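You operate a simulated robot arm through the tools that you are given. There is no shell and no other tool.

You run a simulated robot arm. Do the job below in one go: nothing can be reset, and whatever is moved stays where it is left.

JOB
Put things in order on the decorating table. At the end: the blue drip vase stands where the blue spray head stood; the brown soft pat from the decorating table stands where the white rubber squeegee stood; the blue spray head stands where the white bung stood; the white bung from the decorating table stands where the brown soft pat stood; the white rubber squeegee is on the beige drying board; whatever was shut is shut again. Leave all else as you found it, and nothing knocked over.

The check looks at the end state, three seconds after you hand in, the way a careful person would. Anything else that was tipped, shoved, dropped, spilled or broken makes it a failure.

ROBOT AND FRAMES
A 6-joint arm with a two-finger gripper, fixed in place. Base frame: the origin is at the foot of the arm, x ahead of it, y to its left, z up; the work surface is at about z = 0. Lengths are in cm, angles in rad, forces in N, time in s.
With the tool pointing down near the work surface it reaches from about 24 to 62 cm from the base axis. Its first joint turns from -1.152 to 1.152 rad. Payload 1.37 kg.
The tool frame sits at the grasp point between the pads (the TCP): z along the fingers, y along the line on which they close. The tips reach 2.2 cm beyond it. The gripper opens to 9.2 cm; its body begins 6.5 cm behind the TCP.
Orientation is that of the tool frame in the base frame, as a unit quaternion [x, y, z, w]. With the fingers straight down and closing along the base's y, the tool's x points along the base's -x, its y along +y and its z along -z.

CONTROLS
- The arm moves only by the tool servo_tool. Its argument "commands" is a list of rows, each a list of 6 numbers: the shift along the tool's x, y, z in mm, then the turn, a rotation vector about the tool's x, y, z in rad. In form: [[dx, dy, dz, rx, ry, rz], ...]. A call has 1 to 20 rows; each row shifts and turns the commanded pose from where the row before left it, along the tool's axes as they then stand. "gripper" is the gripper command, from -1 (fully open) to 1 (shut), values between in proportion, set as the call begins (left out, the last holds). A row lasts 0.2 s, in which the tool goes at most 5 cm and 0.15 rad; a call with a longer step from one row to the next is refused whole, and so is a gripper value outside its range. A pose out of reach is approached as far as the arm can. The call stops where the force on the tool passes 40 N (or 10 N more than at its start, if that is more) or the arm is blocked; 0.2 s more then pass. Each finger travels about 5.99 cm/s and halts on what it meets, pressing with about 26 N; the grip force reading is that of the motor and also rises with nothing between the fingers. The clock runs only during rows and for 0.2 s after the last one: add rows that do not move to give the fingers time. The reply holds the time, the measured pose of the TCP, the force on the tool along the base axes, the opening and the grip force, in the units named above and with some noise, with the torque about the TCP (base axes, N m) and any sound that the robot's microphone picked up.
- Cameras (640 x 400 px; columns grow to the right, rows downward): "scene" is fixed at [3.36, -42.8, 59.31]; the picture's right is [0.79, -0.62, 0.00], its down [-0.30, -0.38, -0.87] and it looks along [0.54, 0.69, -0.49] (base axes); focal length 373 px, centre (320, 200). "wrist" rides on the gripper at [7.1, 1.9, -10.2] in the tool frame; the picture's right is [-0.26, 0.97, 0.00], its down [-0.75, -0.20, -0.62] and it looks along [-0.60, -0.16, 0.78] (tool axes); focal length 280 px, centre (320, 200). There is no depth. A picture from a camera that has moved, and an enlarged one, comes with that camera's place and axes in the base frame and with its lens.
- get_image(camera): a new picture of that camera. The clock stands still meanwhile.
- close_up(camera, box): a new picture of the part [left, top, right, bottom] of that camera's present view, enlarged. The clock stands still meanwhile.
- close_job(): hands the job in; it is judged then, once.

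Places have to be worked out from the pictures, the camera data and where the tool is seen. Open the gripper and draw the arm clear of the work before you hand the job in, unless the task says otherwise.

The tools are called by a JSON object that holds its "fn" and its "kwargs". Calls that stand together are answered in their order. servo_tool: Moves the arm, as the interface text tells. Its arguments: {"type":"object","properties":{"commands":{"type":"array","items":{"type":"array","items":{"type":"number"}}},"gripper":{"type":"number"}},"required":["commands"]} The other tools are called the same way: get_image (camera) takes a picture; close_up (camera, box) takes an enlarged picture of a part of a camera's view; close_job () hands the job in.

At the start:

```text
time: 0.0
ee_pos: [44.01, 11.81, 26.95]
ee_rot: [0.0, 1.0, 0.0, 0.0]
wrist_force: [0.7, 1.1, 0.1]
moment: [-0.01, 0.03, 0.01]
gripper_width: 9.18
gripper_force: 0.1
```

scene: 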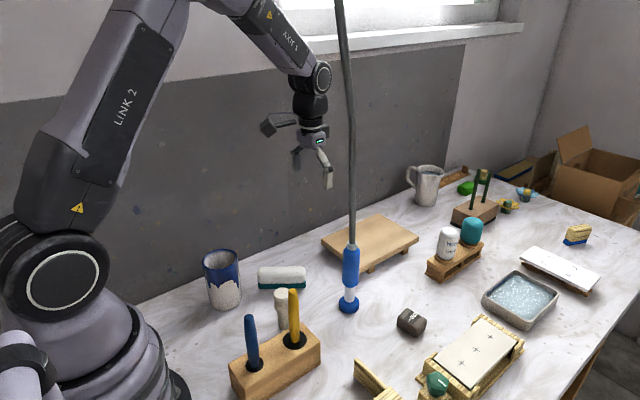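
wrist: 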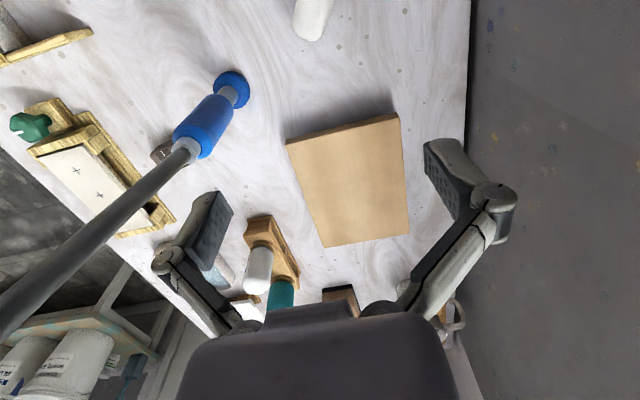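

I start by looking more closely at the scene from both cameras before moving anything.

{"fn": "close_up", "kwargs": {"camera": "scene", "box": [180, 220, 400, 400]}}

{"fn": "close_up", "kwargs": {"camera": "scene", "box": [380, 150, 620, 300]}}

{"fn": "close_up", "kwargs": {"camera": "scene", "box": [340, 280, 560, 400]}}

{"fn": "close_up", "kwargs": {"camera": "wrist", "box": [0, 0, 320, 200]}}

```text
2.22 times, centred on (290, 310) of scene
camera zoom: at [3.36, -42.8, 59.31], right [0.79, -0.62, 0.0], down [-0.3, -0.38, -0.87], along [0.54, 0.69, -0.49], focal length 830 px, centre (387, -44)
```

zoom: 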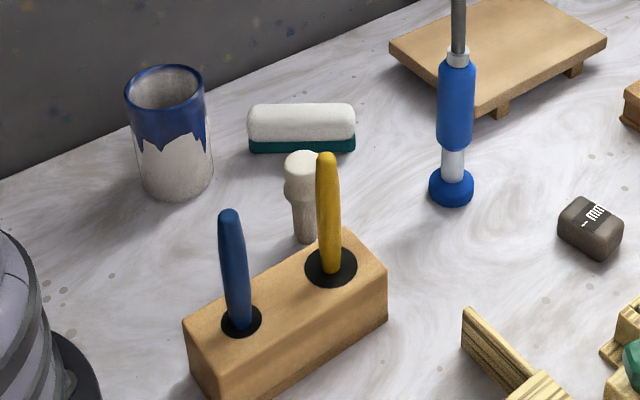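

```text
2.67 times, centred on (500, 225) of scene
camera zoom: at [3.36, -42.8, 59.31], right [0.79, -0.62, 0.0], down [-0.3, -0.38, -0.87], along [0.54, 0.69, -0.49], focal length 996 px, centre (-160, 133)
```

zoom: 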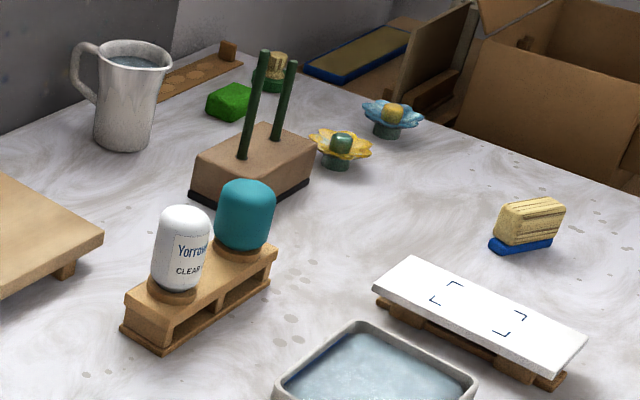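

```text
2.91 times, centred on (450, 340) of scene
camera zoom: at [3.36, -42.8, 59.31], right [0.79, -0.62, 0.0], down [-0.3, -0.38, -0.87], along [0.54, 0.69, -0.49], focal length 1086 px, centre (-58, -207)
```

zoom: 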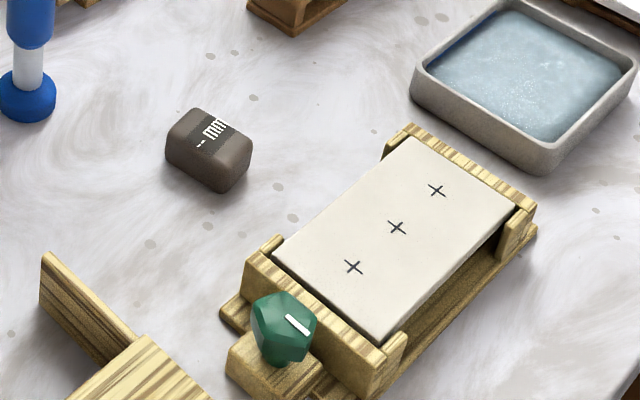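

```text
2.00 times, centred on (160, 100) of wrist
camera zoom: at [36.99, 13.75, 37.02], right [0.26, 0.97, 0.0], down [0.75, -0.2, 0.62], along [0.6, -0.16, -0.78], focal length 561 px, centre (640, 400)
```

zoom: 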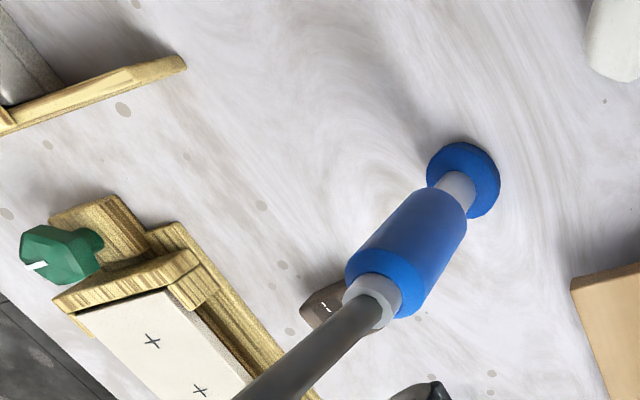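

The spray head stands at roughly (44.4, -0.5) with its hose rising almost vertically. I put the squeegee near (37, 15), the bung near (30, 4), the vase near (24, 17) and the pat near (50, -12). I'll draw the arm back, away from the hose, to look down on the left-hand items.

{"fn": "servo_tool", "kwargs": {"commands": [[25, -5, -10, 0, 0, 0], [25, -5, -10, 0, 0, 0], [25, -5, 0, 0, 0, 0], [25, -5, 0, 0, 0, 0], [20, -5, 0, 0, 0, 0], [0, 0, 0, 0, 0, 0], [0, 0, 0, 0, 0, 0]], "gripper": -1}}

{"fn": "get_image", "kwargs": {"camera": "wrist"}}

{"fn": "get_image", "kwargs": {"camera": "scene"}}

```text
time: 1.6
ee_pos: [32.06, 9.05, 29.0]
ee_rot: [0.0, 1.0, 0.001, 0.0]
wrist_force: [0.1, -1.0, -0.3]
moment: [-0.03, 0.03, 0.03]
gripper_width: 9.19
gripper_force: 0.0
```

```text
taken
camera wrist: at [24.94, 11.02, 39.09], right [0.26, 0.97, 0.0], down [0.75, -0.2, 0.63], along [0.6, -0.16, -0.78], focal length 280 px, centre (320, 200)
```

wrist: 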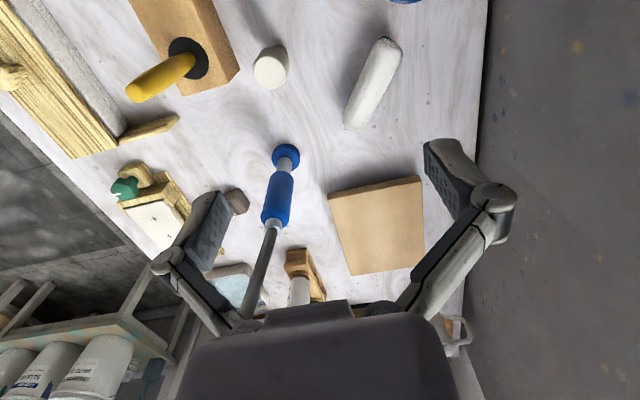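

```text
taken
```

scene: 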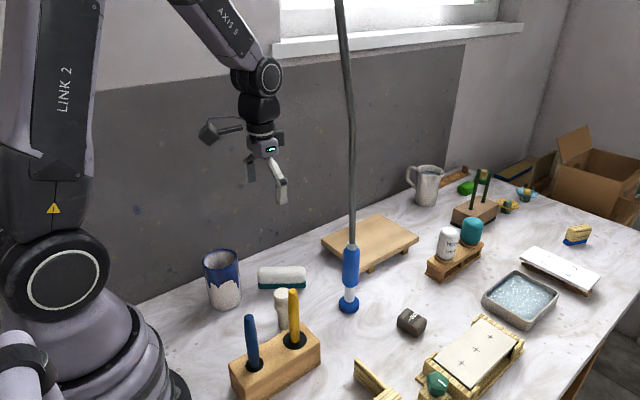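

The wrist view now shows the squeegee, bung and spray head together. I'll enlarge them to pin down their positions.

{"fn": "close_up", "kwargs": {"camera": "wrist", "box": [230, 0, 430, 125]}}

{"fn": "close_up", "kwargs": {"camera": "wrist", "box": [100, 120, 340, 270]}}

{"fn": "close_up", "kwargs": {"camera": "scene", "box": [320, 200, 440, 275]}}

{"fn": "close_up", "kwargs": {"camera": "scene", "box": [190, 240, 350, 340]}}

```text
3.20 times, centred on (330, 62) of wrist
camera zoom: at [24.94, 11.02, 39.09], right [0.26, 0.97, 0.0], down [0.75, -0.2, 0.63], along [0.6, -0.16, -0.78], focal length 897 px, centre (288, 640)
```

zoom: 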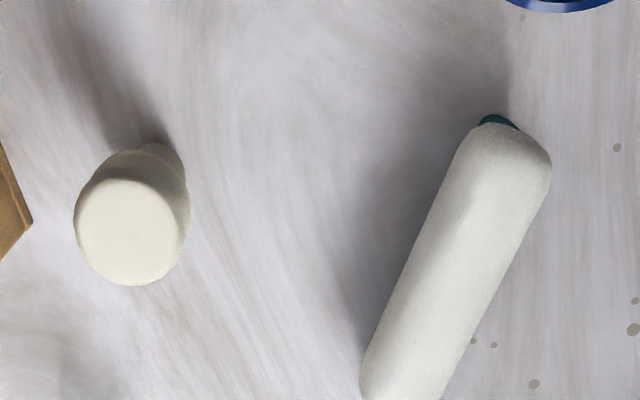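

```text
2.67 times, centred on (220, 195) of wrist
camera zoom: at [24.94, 11.02, 39.09], right [0.26, 0.97, 0.0], down [0.75, -0.2, 0.63], along [0.6, -0.16, -0.78], focal length 748 px, centre (587, 213)
```

zoom: 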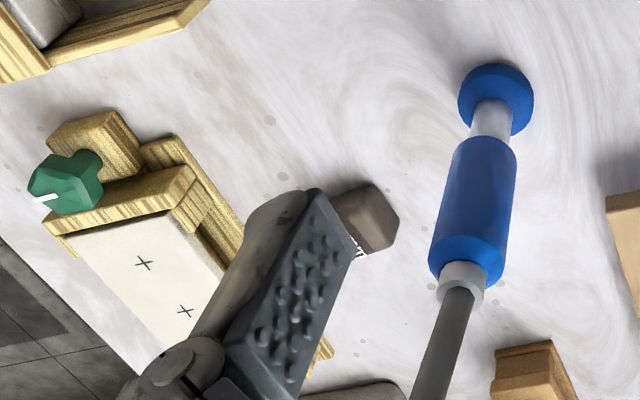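

```text
5.33 times, centred on (380, 238) of scene
camera zoom: at [3.36, -42.8, 59.31], right [0.79, -0.62, 0.0], down [-0.3, -0.38, -0.87], along [0.54, 0.69, -0.49], focal length 1991 px, centre (0, 0)
```

zoom: 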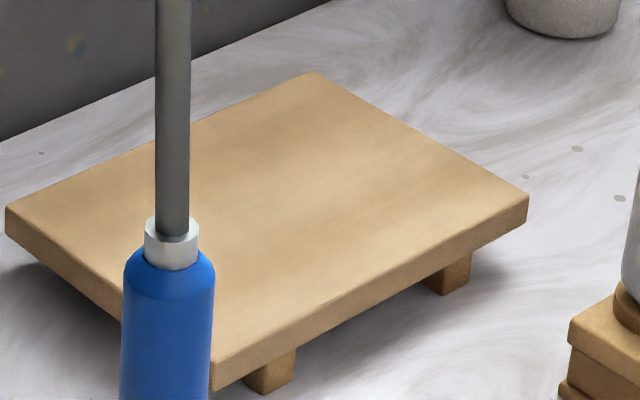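

```text
4.00 times, centred on (270, 290) of scene
camera zoom: at [3.36, -42.8, 59.31], right [0.79, -0.62, 0.0], down [-0.3, -0.38, -0.87], along [0.54, 0.69, -0.49], focal length 1493 px, centre (520, -160)
```

zoom: 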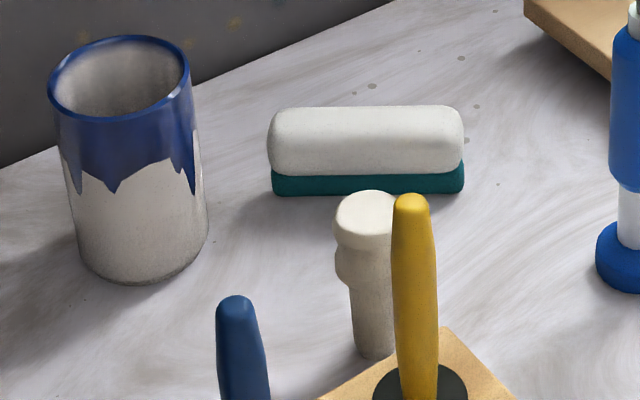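

From the two views, the squeegee centre is about (37.1, 14.4), with its long axis roughly -35° from base x, about 3.3 cm wide and 3.7 cm tall. I'll move above it and yaw the gripper about 35° so the fingers close across its short side, then check from close up.

{"fn": "servo_tool", "kwargs": {"commands": [[-25, 27, 0, 0, 0, 0], [-25.4, 26.5, 20, 0, 0, 0], [0, 0, 40, 0, 0, 0], [0, 0, 40, 0, 0, 0], [0, 0, 30, 0, 0, 0], [0, 0, 0, 0, 0, 0.122], [0, 0, 0, 0, 0, 0.122], [0, 0, 0, 0, 0, 0.122], [0, 0, 0, 0, 0, 0.122], [0, 0, 0, 0, 0, 0.122], [0, 0, 0, 0, 0, 0]]}}

{"fn": "get_image", "kwargs": {"camera": "wrist"}}

{"fn": "get_image", "kwargs": {"camera": "scene"}}

```text
time: 4.0
ee_pos: [37.08, 14.57, 16.02]
ee_rot: [0.301, 0.954, 0.0, 0.0]
wrist_force: [0.2, -0.1, 0.6]
moment: [-0.02, -0.04, -0.01]
gripper_width: 9.23
gripper_force: 0.0
```

```text
taken
camera wrist: at [32.48, 20.32, 26.03], right [0.77, 0.64, 0.0], down [0.5, -0.6, 0.62], along [0.4, -0.48, -0.78], focal length 280 px, centre (320, 200)
```

wrist: 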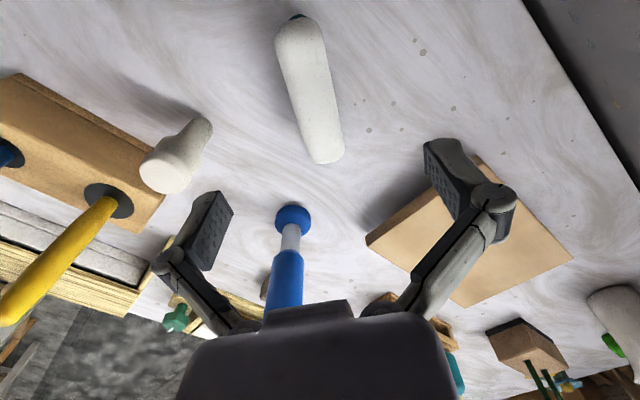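

```text
taken
```

scene: 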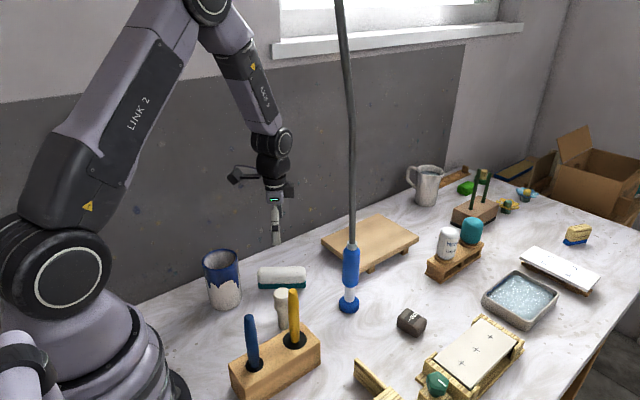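

The squeegee lies nearly centred under the gripper and is turned slightly more than 35°. I'll enlarge it to refine the offset.

{"fn": "close_up", "kwargs": {"camera": "wrist", "box": [200, 0, 456, 180]}}

```text
2.22 times, centred on (328, 90) of wrist
camera zoom: at [32.48, 20.32, 26.03], right [0.77, 0.64, 0.0], down [0.5, -0.6, 0.62], along [0.4, -0.48, -0.78], focal length 623 px, centre (302, 444)
```

zoom: 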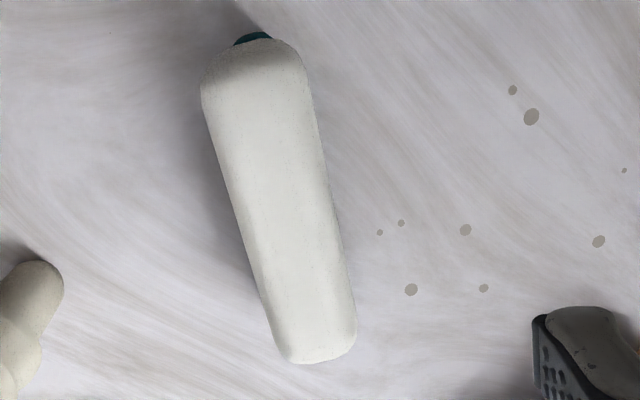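

The squeegee centre works out to (37.4, 13.75) with its axis at -36.7°. I'll shift to it, descend with the fingers open to about z = 2.9, then close.

{"fn": "servo_tool", "kwargs": {"commands": [[-7.3, -4.9, 0, 0, 0, 0.03], [0, 0, 35, 0, 0, 0], [0, 0, 35, 0, 0, 0], [0, 0, 30, 0, 0, 0], [0, 0, 20, 0, 0, 0], [0, 0, 11, 0, 0, 0], [0, 0, 0, 0, 0, 0]]}}

{"fn": "get_image", "kwargs": {"camera": "wrist"}}

{"fn": "close_up", "kwargs": {"camera": "scene", "box": [200, 190, 360, 290]}}

```text
time: 5.6
ee_pos: [37.62, 13.54, 2.66]
ee_rot: [0.315, 0.949, 0.0, 0.0]
wrist_force: [0.3, 0.3, 0.2]
moment: [-0.01, -0.03, 0.02]
gripper_width: 9.17
gripper_force: 0.0
```

```text
taken
camera wrist: at [33.06, 19.44, 12.76], right [0.79, 0.62, 0.0], down [0.48, -0.61, 0.63], along [0.39, -0.49, -0.78], focal length 280 px, centre (320, 200)
```

wrist: 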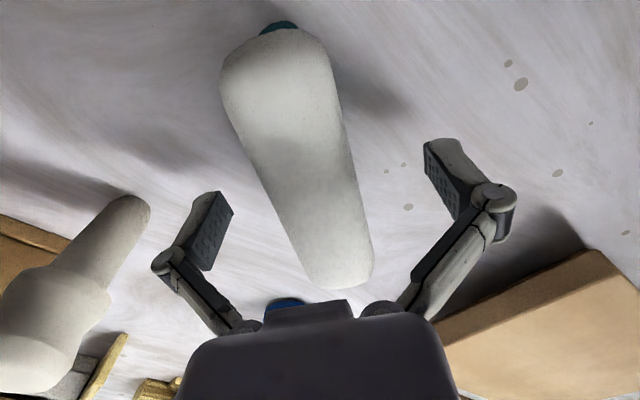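

```text
4.00 times, centred on (280, 240) of scene
camera zoom: at [3.36, -42.8, 59.31], right [0.79, -0.62, 0.0], down [-0.3, -0.38, -0.87], along [0.54, 0.69, -0.49], focal length 1493 px, centre (480, 40)
```

zoom: 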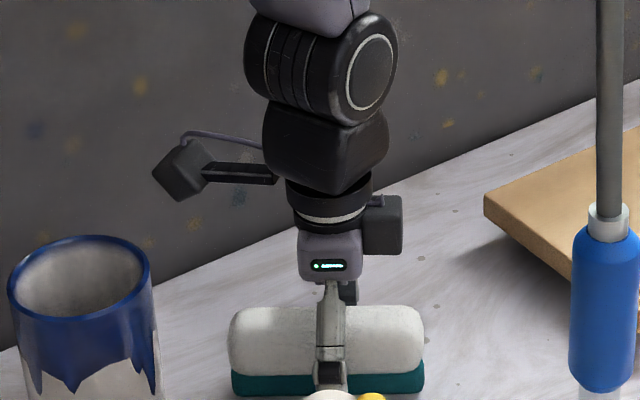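

The fingers straddle the squeegee, which sits about 0.5 cm toward the left finger. I'll shift to centre it and close the gripper.

{"fn": "servo_tool", "kwargs": {"commands": [[0, -5, 0, 0, 0, 0], [0, 0, 0, 0, 0, 0]]}}

{"fn": "servo_tool", "kwargs": {"commands": [[0, 0, 0, 0, 0, 0], [0, 0, 0, 0, 0, 0], [0, 0, 0, 0, 0, 0], [0, 0, 0, 0, 0, 0], [0, 0, 0, 0, 0, 0], [0, 0, 0, 0, 0, 0]], "gripper": 0.5}}

{"fn": "get_image", "kwargs": {"camera": "wrist"}}

```text
time: 6.2
ee_pos: [37.2, 13.24, 2.73]
ee_rot: [0.315, 0.949, 0.0, 0.0]
wrist_force: [-0.7, 0.0, 0.3]
moment: [0.01, 0.0, -0.03]
gripper_width: 9.23
gripper_force: 0.0
```

```text
time: 7.6
ee_pos: [37.18, 13.31, 2.87]
ee_rot: [0.315, 0.949, 0.001, 0.001]
wrist_force: [2.5, 3.6, 14.0]
moment: [0.04, -0.05, -0.1]
gripper_width: 3.25
gripper_force: 25.9
```

```text
taken
camera wrist: at [32.77, 19.15, 12.88], right [0.79, 0.62, 0.0], down [0.48, -0.61, 0.63], along [0.39, -0.49, -0.78], focal length 280 px, centre (320, 200)
```

wrist: 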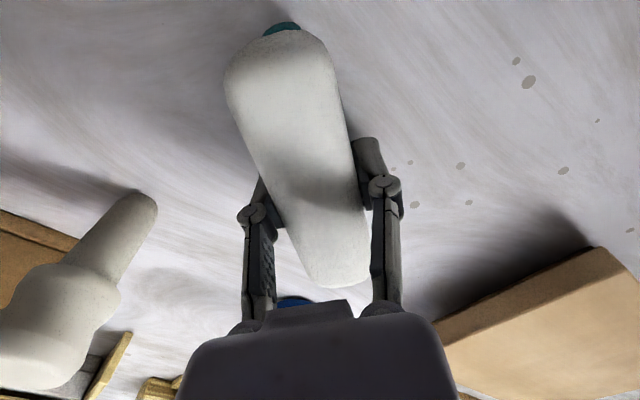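

The grip holds at 3.25 cm with 26 N. I'll lift gently a few centimetres and check that the squeegee comes along.

{"fn": "servo_tool", "kwargs": {"commands": [[0, 0, -10, 0, 0, 0], [0, 0, -20, 0, 0, 0], [0, 0, -30, 0, 0, 0], [0, 0, -40, 0, 0, 0], [0, 0, -40, 0, 0, 0], [0, 0, 0, 0, 0, 0]]}}

{"fn": "get_image", "kwargs": {"camera": "scene"}}

{"fn": "get_image", "kwargs": {"camera": "wrist"}}

```text
time: 9.0
ee_pos: [37.18, 13.62, 16.86]
ee_rot: [0.315, 0.949, 0.0, -0.001]
wrist_force: [0.4, -0.2, -1.1]
moment: [-0.04, 0.0, -0.02]
gripper_width: 3.26
gripper_force: 25.9
```

```text
taken
```

scene: 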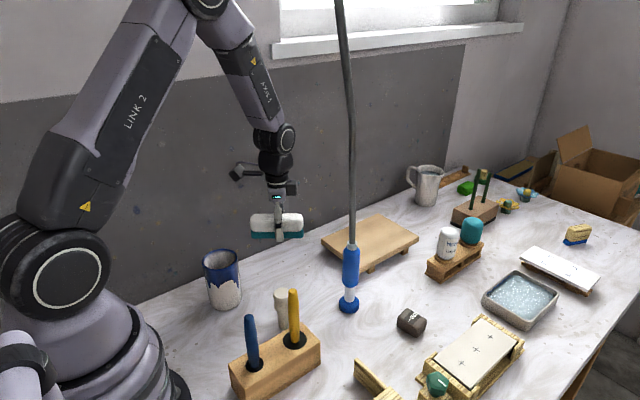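

```text
taken
camera wrist: at [32.65, 19.46, 27.01], right [0.79, 0.62, 0.0], down [0.48, -0.61, 0.62], along [0.39, -0.49, -0.78], focal length 280 px, centre (320, 200)
```

wrist: 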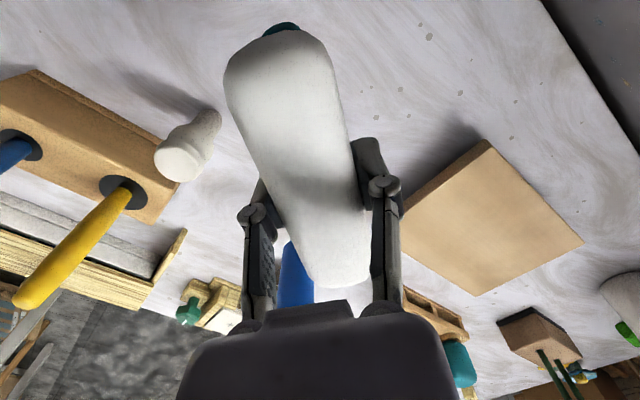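

The squeegee is held firmly and weighs about 100 g. I'll turn it so its long side runs along y and carry it to the near part of the beige board, around (56.8, 12.5), keeping to the left of the hose.

{"fn": "servo_tool", "kwargs": {"commands": [[0, 0, 0, 0, 0, 0.133], [0, 0, 0, 0, 0, 0.133], [0, 0, 0, 0, 0, 0.133], [0, 0, 0, 0, 0, 0.133], [0, 0, 0, 0, 0, 0.133], [0, 0, 0, 0, 0, 0.133], [0, 0, 0, 0, 0, 0.132], [15, 30, 0, 0, 0, 0], [10, 30, 0, 0, 0, 0], [-5, 35, 0, 0, 0, 0], [0, 0, 0, 0, 0, 0]]}}

{"fn": "get_image", "kwargs": {"camera": "scene"}}

{"fn": "get_image", "kwargs": {"camera": "wrist"}}

```text
time: 11.4
ee_pos: [46.75, 15.31, 16.79]
ee_rot: [0.707, 0.707, 0.0, 0.001]
wrist_force: [0.1, 0.0, -1.1]
moment: [0.0, 0.0, 0.0]
gripper_width: 3.23
gripper_force: 26.3
```

```text
taken
```

scene: 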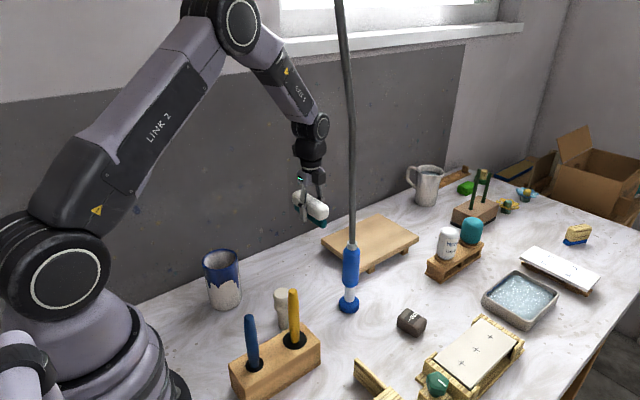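

```text
taken
camera wrist: at [48.63, 22.53, 26.86], right [0.97, -0.26, 0.0], down [-0.2, -0.75, 0.63], along [-0.16, -0.6, -0.78], focal length 280 px, centre (320, 200)
```

wrist: 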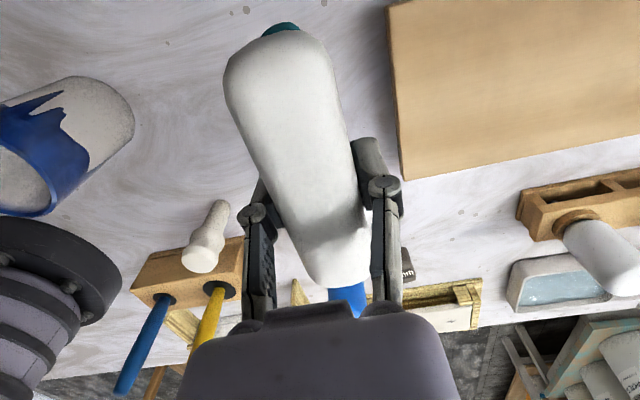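

The board's near corner re-measures at (52.6, 4.9), which agrees with before. I'll continue out over the board at the same height and check the clearance to the hose.

{"fn": "servo_tool", "kwargs": {"commands": [[-5, 35, 0, 0, 0, 0], [-12, 35, 0, 0, 0, 0], [-12, 32, 0, 0, 0, 0], [0, 0, 0, 0, 0, 0], [0, 0, 0, 0, 0, 0]]}}

{"fn": "get_image", "kwargs": {"camera": "scene"}}

{"fn": "get_image", "kwargs": {"camera": "wrist"}}

```text
time: 12.6
ee_pos: [57.07, 12.77, 16.95]
ee_rot: [0.707, 0.708, 0.001, 0.0]
wrist_force: [0.0, 0.6, -0.7]
moment: [0.0, 0.02, 0.03]
gripper_width: 3.25
gripper_force: 26.2
```

```text
taken
```

scene: 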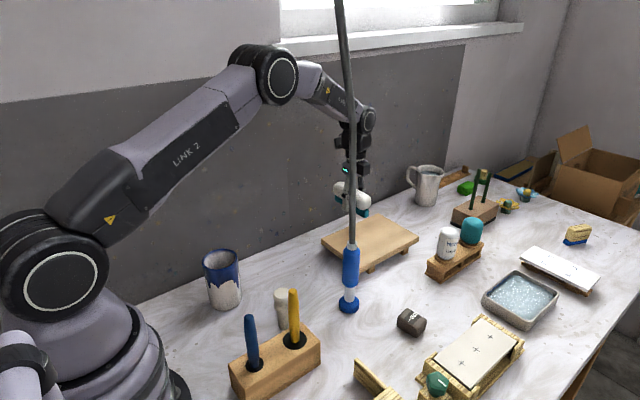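

```text
taken
camera wrist: at [58.89, 19.86, 26.98], right [0.97, -0.26, 0.0], down [-0.2, -0.75, 0.63], along [-0.16, -0.6, -0.78], focal length 280 px, centre (320, 200)
```

wrist: 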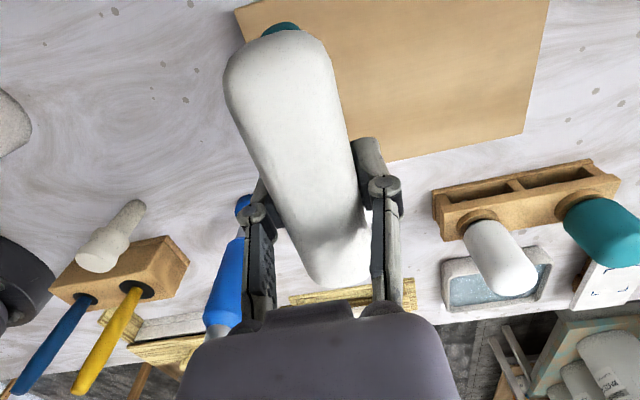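

The hose is undisturbed and the squeegee is over the board. I'll lower to just above the expected board top (about 3.6 cm) and then feel for contact.

{"fn": "servo_tool", "kwargs": {"commands": [[0, 0, 30, 0, 0, 0], [0, 0, 30, 0, 0, 0], [0, 0, 25, 0, 0, 0], [0, 0, 10, 0, 0, 0], [0, 0, 0, 0, 0, 0]]}}

{"fn": "servo_tool", "kwargs": {"commands": [[0, 0, 2, 0, 0, 0], [0, 0, 2, 0, 0, 0], [0, 0, 2, 0, 0, 0], [0, 0, 0, 0, 0, 0]]}}

{"fn": "close_up", "kwargs": {"camera": "scene", "box": [300, 170, 440, 280]}}

```text
time: 13.8
ee_pos: [56.72, 12.48, 7.6]
ee_rot: [0.706, 0.708, 0.0, 0.0]
wrist_force: [-0.4, 0.0, -1.9]
moment: [-0.02, -0.02, -0.02]
gripper_width: 3.27
gripper_force: 25.3
```

```text
time: 14.8
ee_pos: [56.72, 12.58, 6.93]
ee_rot: [0.706, 0.708, -0.001, 0.0]
wrist_force: [-12.1, -0.2, 16.0]
moment: [-0.01, 0.29, 0.07]
gripper_width: 3.25
gripper_force: 26.0
```

```text
3.64 times, centred on (370, 225) of scene
camera zoom: at [3.35, -42.81, 59.31], right [0.79, -0.62, 0.0], down [-0.3, -0.38, -0.87], along [0.54, 0.69, -0.48], focal length 1358 px, centre (138, 109)
```

zoom: 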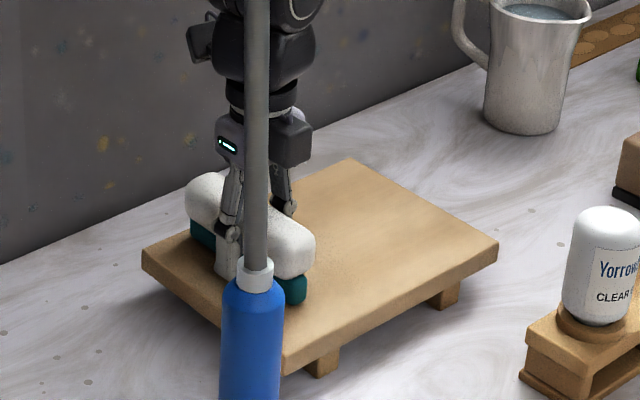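

Contact with the board came at about z = 7. I'll ease up slightly to remove the pressing force before letting go.

{"fn": "servo_tool", "kwargs": {"commands": [[0, 0, -2.5, 0, 0, 0], [0, 0, 0, 0, 0, 0]]}}

```text
time: 15.4
ee_pos: [56.87, 12.52, 7.01]
ee_rot: [0.707, 0.707, -0.001, 0.0]
wrist_force: [-0.4, 0.4, -0.9]
moment: [-0.03, -0.03, 0.03]
gripper_width: 3.25
gripper_force: 25.7
```

The load reads as hanging free again, so I'm within about 2 mm of the board. I'll lower 1 mm and open the fingers.

{"fn": "servo_tool", "kwargs": {"commands": [[0, 0, 1.2, 0, 0, 0], [0, 0, 0, 0, 0, 0]]}}

{"fn": "servo_tool", "kwargs": {"commands": [[0, 0, 0, 0, 0, 0], [0, 0, 0, 0, 0, 0], [0, 0, 0, 0, 0, 0], [0, 0, 0, 0, 0, 0]], "gripper": -0.3}}

{"fn": "get_image", "kwargs": {"camera": "wrist"}}

{"fn": "close_up", "kwargs": {"camera": "scene", "box": [300, 170, 440, 280]}}

```text
time: 16.0
ee_pos: [56.77, 12.45, 6.81]
ee_rot: [0.707, 0.707, 0.0, 0.001]
wrist_force: [-2.1, 0.1, 3.1]
moment: [0.0, 0.04, -0.01]
gripper_width: 3.27
gripper_force: 26.0
```

```text
time: 17.0
ee_pos: [56.68, 12.5, 6.79]
ee_rot: [0.706, 0.708, 0.0, 0.0]
wrist_force: [-0.6, -0.1, -0.3]
moment: [0.01, 0.0, 0.0]
gripper_width: 6.0
gripper_force: 0.1
```

```text
taken
camera wrist: at [58.74, 19.67, 16.86], right [0.97, -0.26, 0.0], down [-0.2, -0.75, 0.62], along [-0.16, -0.6, -0.78], focal length 280 px, centre (320, 200)
```

wrist: 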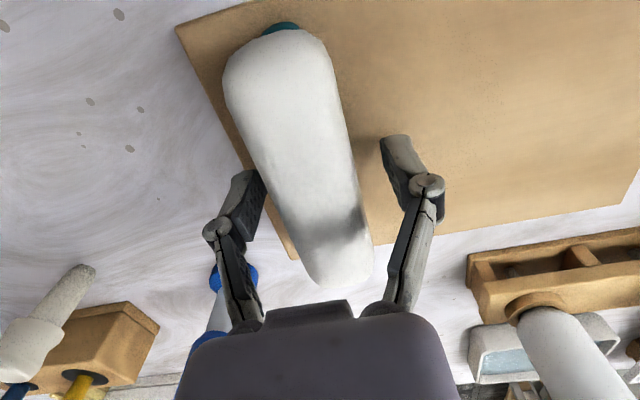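

```text
3.64 times, centred on (370, 225) of scene
camera zoom: at [3.36, -42.8, 59.31], right [0.79, -0.62, 0.0], down [-0.3, -0.38, -0.87], along [0.54, 0.69, -0.49], focal length 1358 px, centre (138, 109)
```

zoom: 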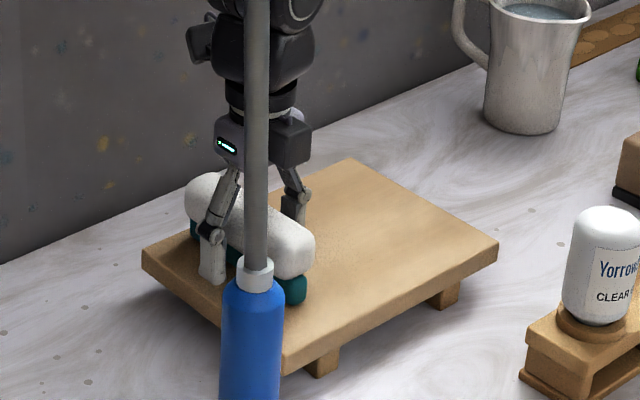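

The squeegee now rests on the board with clear margins on all sides. I'll open fully, rise straight up and draw the arm back toward the base before crossing in front of the hose.

{"fn": "servo_tool", "kwargs": {"commands": [[0, 0, -15, 0, 0, 0], [0, 0, -35, 0, 0, 0], [0, 0, -40, 0, 0, 0], [0, 0, -40, 0, 0, 0], [0, 0, -35, 0, 0, 0], [0, -38, 0, 0, 0, 0], [0, -38, 0, 0, 0, 0], [0, -38, 0, 0, 0, 0], [0, -38, 0, 0, 0, 0], [0, -38, 0, 0, 0, 0], [0, -38, 0, 0, 0, 0], [0, 0, 0, 0, 0, 0]]}}

{"fn": "servo_tool", "kwargs": {"commands": [[0, 0, 0, 0, 0, -0.131], [0, 0, 0, 0, 0, -0.131], [0, 0, 0, 0, 0, -0.131], [0, 0, 0, 0, 0, -0.131], [0, 0, 0, 0, 0, -0.131], [0, 0, 0, 0, 0, -0.131], [0, 0, 0, 0, 0, -0.131], [0, 0, 0, 0, 0, -0.131], [0, 0, 0, 0, 0, -0.131], [0, 0, 0, 0, 0, -0.131], [0, 0, 0, 0, 0, -0.131], [0, 0, 0, 0, 0, -0.13], [0, 0, 0, 0, 0, 0]], "gripper": -1}}

{"fn": "get_image", "kwargs": {"camera": "wrist"}}

{"fn": "get_image", "kwargs": {"camera": "scene"}}

```text
time: 19.6
ee_pos: [33.73, 12.72, 23.53]
ee_rot: [0.707, 0.708, 0.0, 0.001]
wrist_force: [0.0, 0.3, 0.3]
moment: [-0.01, 0.0, 0.02]
gripper_width: 6.0
gripper_force: 0.1
```

```text
time: 22.4
ee_pos: [33.93, 12.38, 23.34]
ee_rot: [-0.003, 1.0, 0.0, 0.0]
wrist_force: [0.8, -0.6, 1.1]
moment: [-0.01, 0.04, -0.01]
gripper_width: 9.18
gripper_force: 0.0
```

```text
taken
camera wrist: at [26.93, 14.4, 33.4], right [0.26, 0.97, 0.0], down [0.75, -0.2, 0.62], along [0.6, -0.16, -0.78], focal length 280 px, centre (320, 200)
```

wrist: 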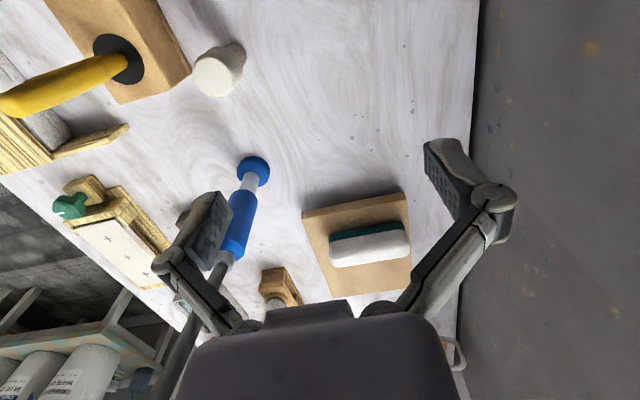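

```text
taken
```

scene: 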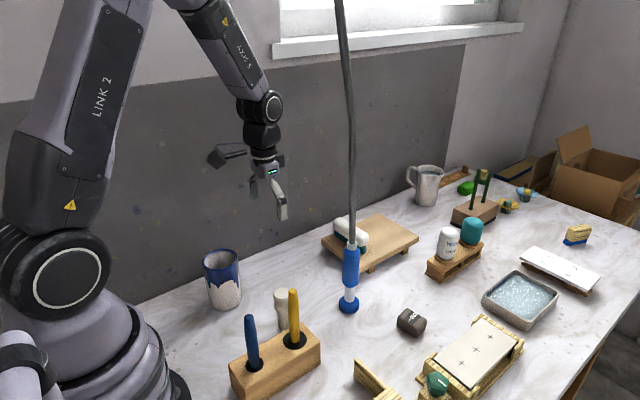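

The squeegee is stable on the board. Now I'll cross to the right at x ≈ 33, with about 10 cm between gripper and hose and above the tool stand, to look at the pat.

{"fn": "servo_tool", "kwargs": {"commands": [[10, -20, -10, 0, 0, 0], [0, -38, -10, 0, 0, 0], [0, -38, 0, 0, 0, 0], [0, -38, 0, 0, 0, 0], [0, -38, 0, 0, 0, 0], [0, -38, 0, 0, 0, 0], [0, -30, 0, 0, 0, 0], [0, 0, 0, 0, 0, 0]]}}

{"fn": "get_image", "kwargs": {"camera": "wrist"}}

{"fn": "get_image", "kwargs": {"camera": "scene"}}

```text
time: 24.2
ee_pos: [32.93, -11.67, 25.44]
ee_rot: [-0.001, 1.0, 0.0, 0.0]
wrist_force: [0.5, -0.2, 0.2]
moment: [0.0, -0.01, 0.03]
gripper_width: 9.19
gripper_force: 0.0
```

```text
taken
camera wrist: at [25.9, -9.57, 35.6], right [0.26, 0.97, 0.0], down [0.75, -0.2, 0.62], along [0.6, -0.16, -0.78], focal length 280 px, centre (320, 200)
```

wrist: 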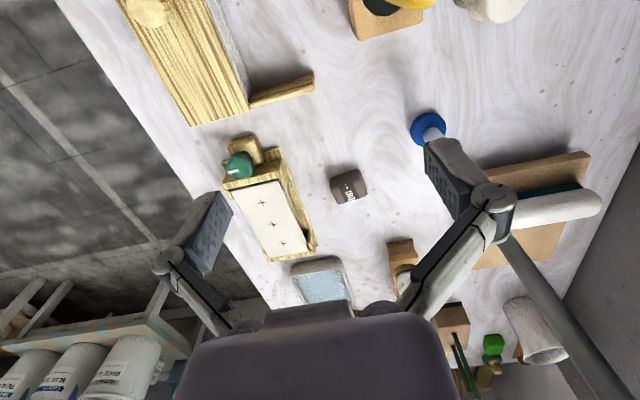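

```text
taken
```

scene: 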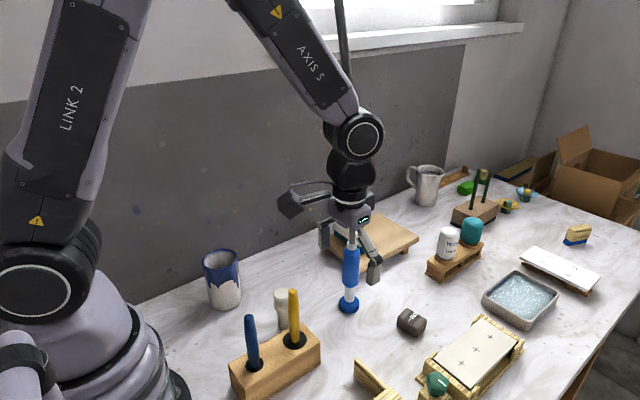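

The pat triangulates to about (50.7, -11.8) and the hose stands untouched at about (44, 0). I'll move above the pat for a closer look.

{"fn": "servo_tool", "kwargs": {"commands": [[-30, 0, 0, 0, 0, 0], [-30, 0, 0, 0, 0, 0], [-30, 0, 0, 0, 0, 0], [-30, 0, 20, 0, 0, 0], [-30, 0, 25, 0, 0, 0], [-28, -1, 25, 0, 0, 0], [0, 0, 24, 0, 0, 0], [0, 0, 0, 0, 0, 0]]}}

{"fn": "get_image", "kwargs": {"camera": "wrist"}}

{"fn": "get_image", "kwargs": {"camera": "scene"}}

{"fn": "close_up", "kwargs": {"camera": "wrist", "box": [200, 20, 440, 170]}}

```text
time: 26.0
ee_pos: [50.81, -11.72, 15.94]
ee_rot: [-0.001, 1.0, 0.0, 0.0]
wrist_force: [0.5, 0.1, 0.7]
moment: [0.02, -0.04, 0.04]
gripper_width: 9.18
gripper_force: 0.2
```

```text
taken
camera wrist: at [43.82, -9.7, 25.99], right [0.26, 0.97, 0.0], down [0.75, -0.2, 0.63], along [0.6, -0.16, -0.78], focal length 280 px, centre (320, 200)
```

wrist: 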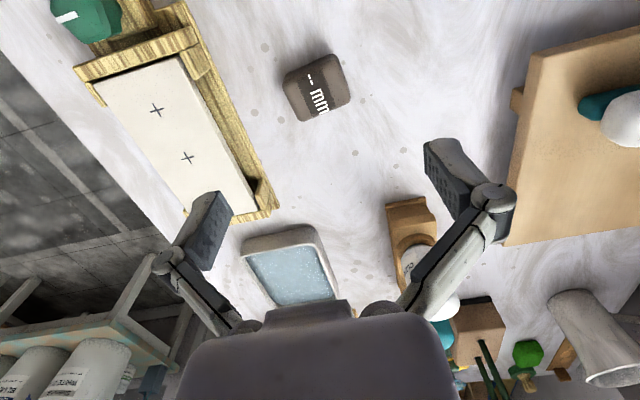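

```text
taken
```

scene: 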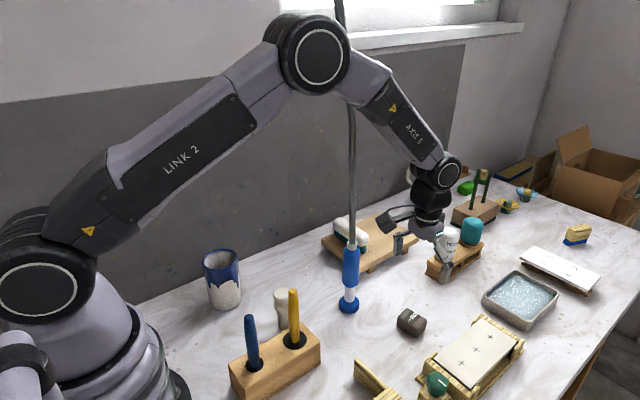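

```text
2.67 times, centred on (320, 95) of wrist
camera zoom: at [43.82, -9.7, 25.99], right [0.26, 0.97, 0.0], down [0.75, -0.2, 0.63], along [0.6, -0.16, -0.78], focal length 748 px, centre (320, 480)
```

zoom: 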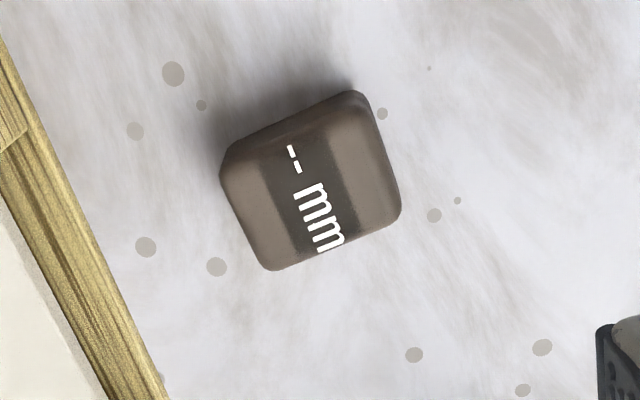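

The pat sits at about (50.5, -12.0), roughly 4.3 x 3.8 cm and turned about 7°. I'll match its yaw, narrow the opening to about 7.6 cm to keep clear of the wooden cradle, and descend around it.

{"fn": "servo_tool", "kwargs": {"commands": [[2.7, -2.4, 0, 0, 0, -0.12], [0, 0, 35, 0, 0, 0], [0, 0, 35, 0, 0, 0], [0, 0, 20, 0, 0, 0], [0, 0, 0, 0, 0, 0]], "gripper": -0.65}}

{"fn": "get_image", "kwargs": {"camera": "wrist"}}

```text
time: 27.2
ee_pos: [50.64, -11.88, 6.82]
ee_rot: [-0.062, 0.998, -0.001, 0.0]
wrist_force: [1.0, 0.2, 0.0]
moment: [-0.02, 0.04, -0.02]
gripper_width: 7.6
gripper_force: 0.0
```

```text
taken
camera wrist: at [43.55, -10.79, 16.92], right [0.14, 0.99, 0.0], down [0.77, -0.11, 0.63], along [0.62, -0.09, -0.78], focal length 280 px, centre (320, 200)
```

wrist: 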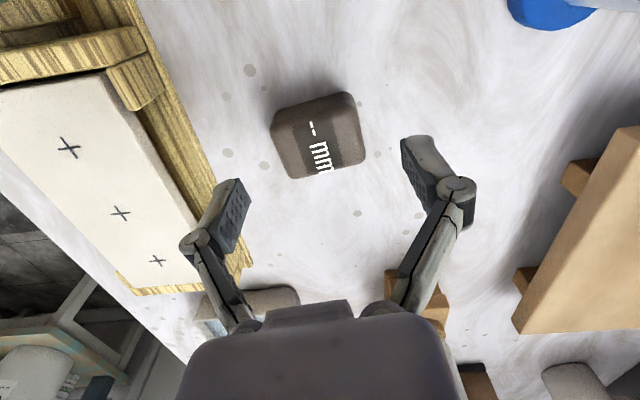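

The pat is centred and aligned between the fingers. I'll descend the last 4 cm and close gently, checking force.

{"fn": "servo_tool", "kwargs": {"commands": [[0, 0, 20, 0, 0, 0], [0, 0, 15, 0, 0, 0], [0, 0, 5, 0, 0, 0], [0, 0, 0, 0, 0, 0]]}}

{"fn": "servo_tool", "kwargs": {"commands": [[0, 0, 0, 0, 0, 0], [0, 0, 0, 0, 0, 0], [0, 0, 0, 0, 0, 0]], "gripper": 0.1}}

{"fn": "get_image", "kwargs": {"camera": "wrist"}}

```text
time: 28.2
ee_pos: [50.84, -11.87, 3.17]
ee_rot: [-0.062, 0.998, 0.0, 0.0]
wrist_force: [-0.2, -0.1, -0.2]
moment: [-0.01, 0.0, 0.0]
gripper_width: 7.6
gripper_force: 0.0
```

```text
time: 29.0
ee_pos: [50.84, -11.77, 3.19]
ee_rot: [-0.061, 0.998, 0.0, 0.001]
wrist_force: [-0.5, -0.2, 1.4]
moment: [-0.02, 0.02, -0.02]
gripper_width: 4.95
gripper_force: 26.2
```

```text
taken
camera wrist: at [43.56, -10.7, 13.2], right [0.14, 0.99, 0.0], down [0.77, -0.11, 0.63], along [0.62, -0.09, -0.78], focal length 280 px, centre (320, 200)
```

wrist: 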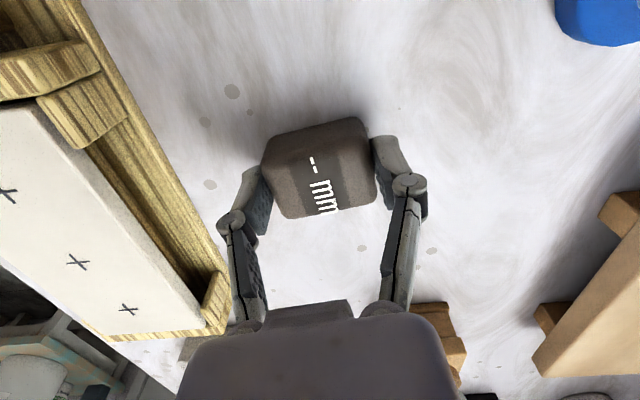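

The pat is held at 4.95 cm and 26 N, so it isn't being crushed further. I'll lift slightly and check.

{"fn": "servo_tool", "kwargs": {"commands": [[0, 0, -10, 0, 0, 0], [0, 0, -20, 0, 0, 0], [0, 0, -35, 0, 0, 0], [0, 0, 0, 0, 0, 0]]}}

{"fn": "get_image", "kwargs": {"camera": "wrist"}}

{"fn": "get_image", "kwargs": {"camera": "scene"}}

```text
time: 30.0
ee_pos: [50.61, -11.87, 9.39]
ee_rot: [-0.062, 0.998, 0.0, 0.0]
wrist_force: [-0.3, 0.0, -0.8]
moment: [0.04, 0.02, -0.01]
gripper_width: 4.93
gripper_force: 26.0
```

```text
taken
camera wrist: at [43.48, -10.77, 19.49], right [0.14, 0.99, 0.0], down [0.77, -0.11, 0.62], along [0.62, -0.09, -0.78], focal length 280 px, centre (320, 200)
```

wrist: 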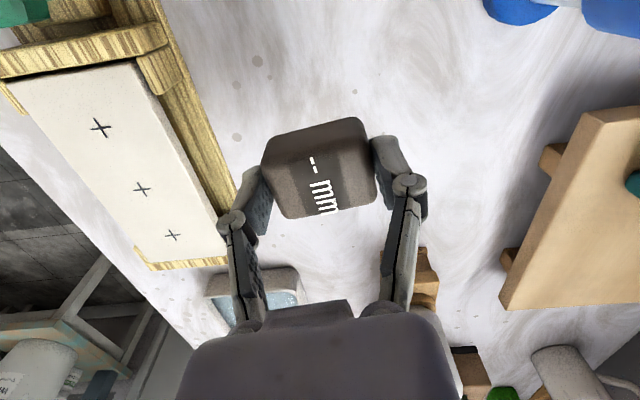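

```text
taken
```

scene: 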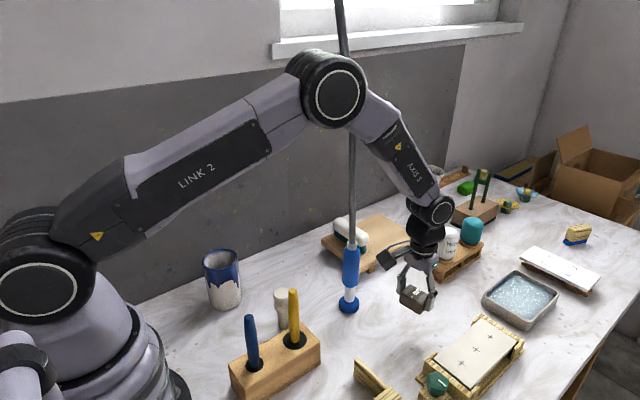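

The pat lifted cleanly. I'll raise it to z ≈ 23, retract to x ≈ 33, cross back in front of the hose and go over the squeegee's old place at (37.2, 13.5).

{"fn": "servo_tool", "kwargs": {"commands": [[0, 0, -34, 0, 0, 0], [0, 0, -34, 0, 0, 0], [0, 0, -34, 0, 0, 0], [0, 0, -34, 0, 0, 0], [0, 0, 0, 0, 0, 0.122], [36, 0, 0, 0, 0, 0], [36, 0, 0, 0, 0, 0], [36, 0, 0, 0, 0, 0], [36, 0, 0, 0, 0, 0], [34, 0, 0, 0, 0, 0], [0, 0, 0, 0, 0, 0]]}}

{"fn": "servo_tool", "kwargs": {"commands": [[0, 36, 0, 0, 0, 0], [0, 36, 0, 0, 0, 0], [0, 36, 0, 0, 0, 0], [0, 36, 0, 0, 0, 0], [0, 36, 0, 0, 0, 0], [0, 37, 0, 0, 0, 0], [0, 37, 0, 0, 0, 0], [0, 0, 0, 0, 0, 0]]}}

{"fn": "get_image", "kwargs": {"camera": "wrist"}}

{"fn": "get_image", "kwargs": {"camera": "scene"}}

```text
time: 32.4
ee_pos: [32.65, -11.98, 23.0]
ee_rot: [0.0, 1.0, 0.0, 0.0]
wrist_force: [0.4, -0.2, -1.3]
moment: [-0.03, 0.0, -0.04]
gripper_width: 4.94
gripper_force: 25.6
```

```text
time: 34.2
ee_pos: [32.7, 13.55, 22.94]
ee_rot: [0.0, 1.0, 0.001, 0.0]
wrist_force: [0.2, 0.6, -0.7]
moment: [0.03, 0.0, 0.03]
gripper_width: 4.97
gripper_force: 25.8
```

```text
taken
camera wrist: at [25.68, 15.55, 33.11], right [0.26, 0.96, 0.0], down [0.75, -0.2, 0.62], along [0.6, -0.16, -0.78], focal length 280 px, centre (320, 200)
```

wrist: 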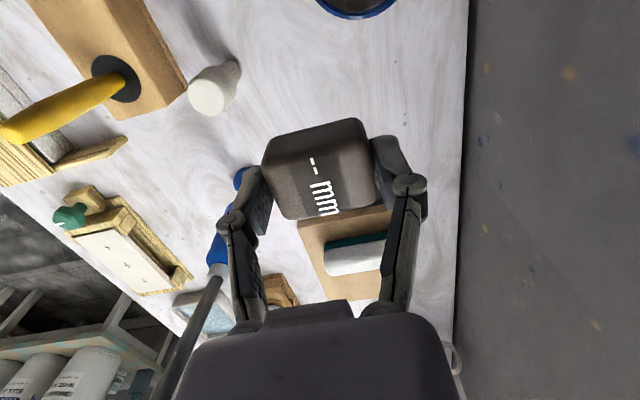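

```text
taken
```

scene: 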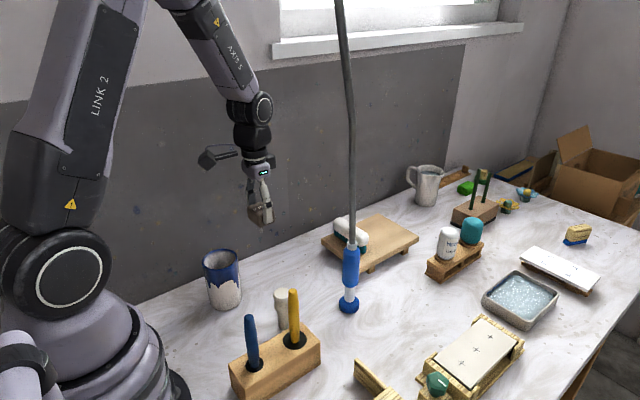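

Everything is steady. I'll move over (37.2, 13.5), yaw about 37° as before so the wrist camera stays clear of the vase, and lower the pat to just above the table.

{"fn": "servo_tool", "kwargs": {"commands": [[-23, 0, 0, 0, 0, 0], [-22, 0, 0, 0, 0, 0], [0, 0, 0, 0, 0, 0.128], [0, 0, 0, 0, 0, 0.128], [0, 0, 0, 0, 0, 0.128], [0, 0, 0, 0, 0, 0.128], [0, 0, 0, 0, 0, 0.128], [0, 0, 38, 0, 0, 0], [0, 0, 38, 0, 0, 0], [0, 0, 38, 0, 0, 0], [0, 0, 36, 0, 0, 0], [0, 0, 30, 0, 0, 0], [0, 0, 10, 0, 0, 0], [0, 0, 0, 0, 0, 0]]}}

{"fn": "close_up", "kwargs": {"camera": "scene", "box": [180, 190, 360, 320]}}

{"fn": "get_image", "kwargs": {"camera": "wrist"}}

```text
time: 37.2
ee_pos: [37.24, 13.39, 4.22]
ee_rot: [0.315, 0.949, 0.0, 0.0]
wrist_force: [-0.3, 0.6, -1.3]
moment: [0.02, 0.0, 0.02]
gripper_width: 4.95
gripper_force: 25.7
```

```text
3.08 times, centred on (270, 255) of scene
camera zoom: at [3.36, -42.8, 59.31], right [0.79, -0.62, 0.0], down [-0.3, -0.38, -0.87], along [0.54, 0.69, -0.49], focal length 1149 px, centre (474, 31)
```

zoom: 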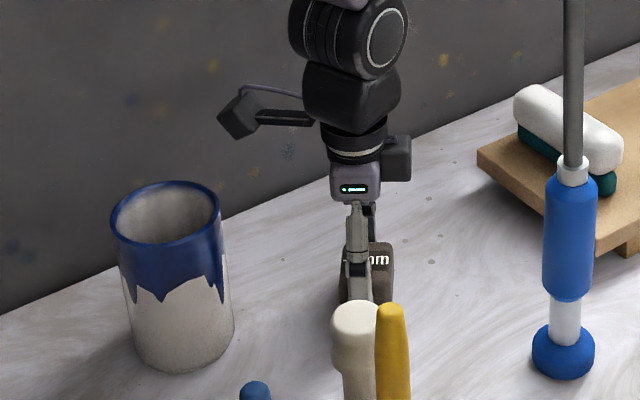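

```text
taken
camera wrist: at [32.75, 19.26, 14.26], right [0.79, 0.62, 0.0], down [0.48, -0.61, 0.62], along [0.39, -0.49, -0.78], focal length 280 px, centre (320, 200)
```

wrist: 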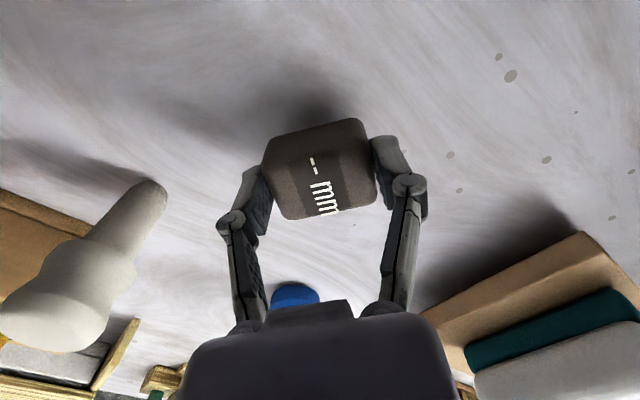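

The pat is about 1 cm above the squeegee's old spot. I'll lower it in small steps until it touches.

{"fn": "servo_tool", "kwargs": {"commands": [[0, 0, 5, 0, 0, 0], [0, 0, 3, 0, 0, 0], [0, 0, 1, 0, 0, 0], [0, 0, 0, 0, 0, 0]]}}

```text
time: 38.2
ee_pos: [37.31, 13.34, 3.16]
ee_rot: [0.315, 0.949, 0.0, 0.001]
wrist_force: [-0.1, -0.2, 0.0]
moment: [0.0, 0.0, -0.01]
gripper_width: 4.93
gripper_force: 26.0
```

The vertical load just went to about zero, so the pat is touching. One more millimetre, then I'll release.

{"fn": "servo_tool", "kwargs": {"commands": [[0, 0, 1, 0, 0, 0], [0, 0, 0, 0, 0, 0]]}}

{"fn": "servo_tool", "kwargs": {"commands": [[0, 0, 0, 0, 0, 0], [0, 0, 0, 0, 0, 0], [0, 0, 0, 0, 0, 0], [0, 0, 0, 0, 0, 0]], "gripper": -0.7}}

{"fn": "get_image", "kwargs": {"camera": "wrist"}}

```text
time: 38.8
ee_pos: [37.34, 13.48, 3.17]
ee_rot: [0.315, 0.949, 0.0, 0.0]
wrist_force: [-3.4, -3.0, 9.5]
moment: [-0.14, 0.01, -0.01]
gripper_width: 4.94
gripper_force: 25.9
```

```text
time: 39.8
ee_pos: [37.29, 13.5, 3.04]
ee_rot: [0.315, 0.949, 0.0, 0.0]
wrist_force: [-0.8, -0.4, -0.9]
moment: [0.02, 0.02, -0.01]
gripper_width: 7.83
gripper_force: 0.0
```

```text
taken
camera wrist: at [32.82, 19.33, 13.18], right [0.79, 0.62, 0.0], down [0.48, -0.61, 0.62], along [0.39, -0.49, -0.78], focal length 280 px, centre (320, 200)
```

wrist: 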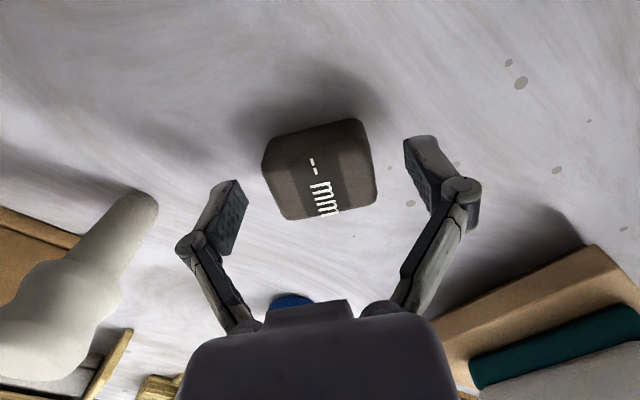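

The pat stands free at (37.3, 13.4). I'll rise straight up and move above the bung, estimated at (30.5, 4.2), with a yaw of about 60° so the camera and body stay away from the tool stand.

{"fn": "servo_tool", "kwargs": {"commands": [[0, 0, -10, 0, 0, 0], [0, 0, -35, 0, 0, 0], [0, 0, -38, 0, 0, 0], [0, 0, -38, 0, 0, 0], [0, 0, -38, 0, 0, 0], [0, 0, -21, 0, 0, 0.136], [0, 0, 0, 0, 0, 0.136], [0, 0, 0, 0, 0, 0.135], [-15, -35, 0, 0, 0, 0], [-15, -35, 0, 0, 0, 0], [-14.8, -34.4, 0, 0, 0, 0], [0, 0, 0, 0, 0, 0]], "gripper": -1}}

{"fn": "get_image", "kwargs": {"camera": "wrist"}}

{"fn": "get_image", "kwargs": {"camera": "scene"}}

```text
time: 42.4
ee_pos: [30.5, 4.22, 21.04]
ee_rot: [0.499, 0.867, 0.0, -0.001]
wrist_force: [-0.7, -0.2, 0.8]
moment: [-0.02, -0.03, -0.02]
gripper_width: 9.2
gripper_force: 0.0
```

```text
taken
camera wrist: at [28.69, 11.4, 31.14], right [0.97, 0.26, 0.0], down [0.2, -0.75, 0.63], along [0.16, -0.6, -0.78], focal length 280 px, centre (320, 200)
```

wrist: 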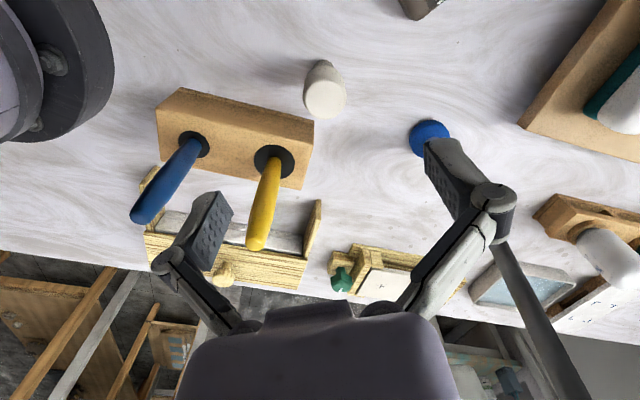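

```text
taken
```

scene: 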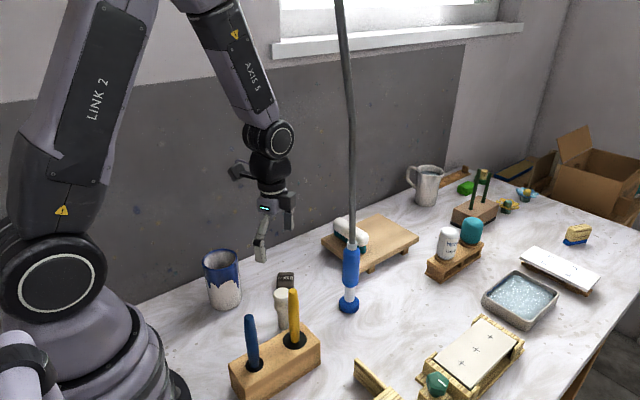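

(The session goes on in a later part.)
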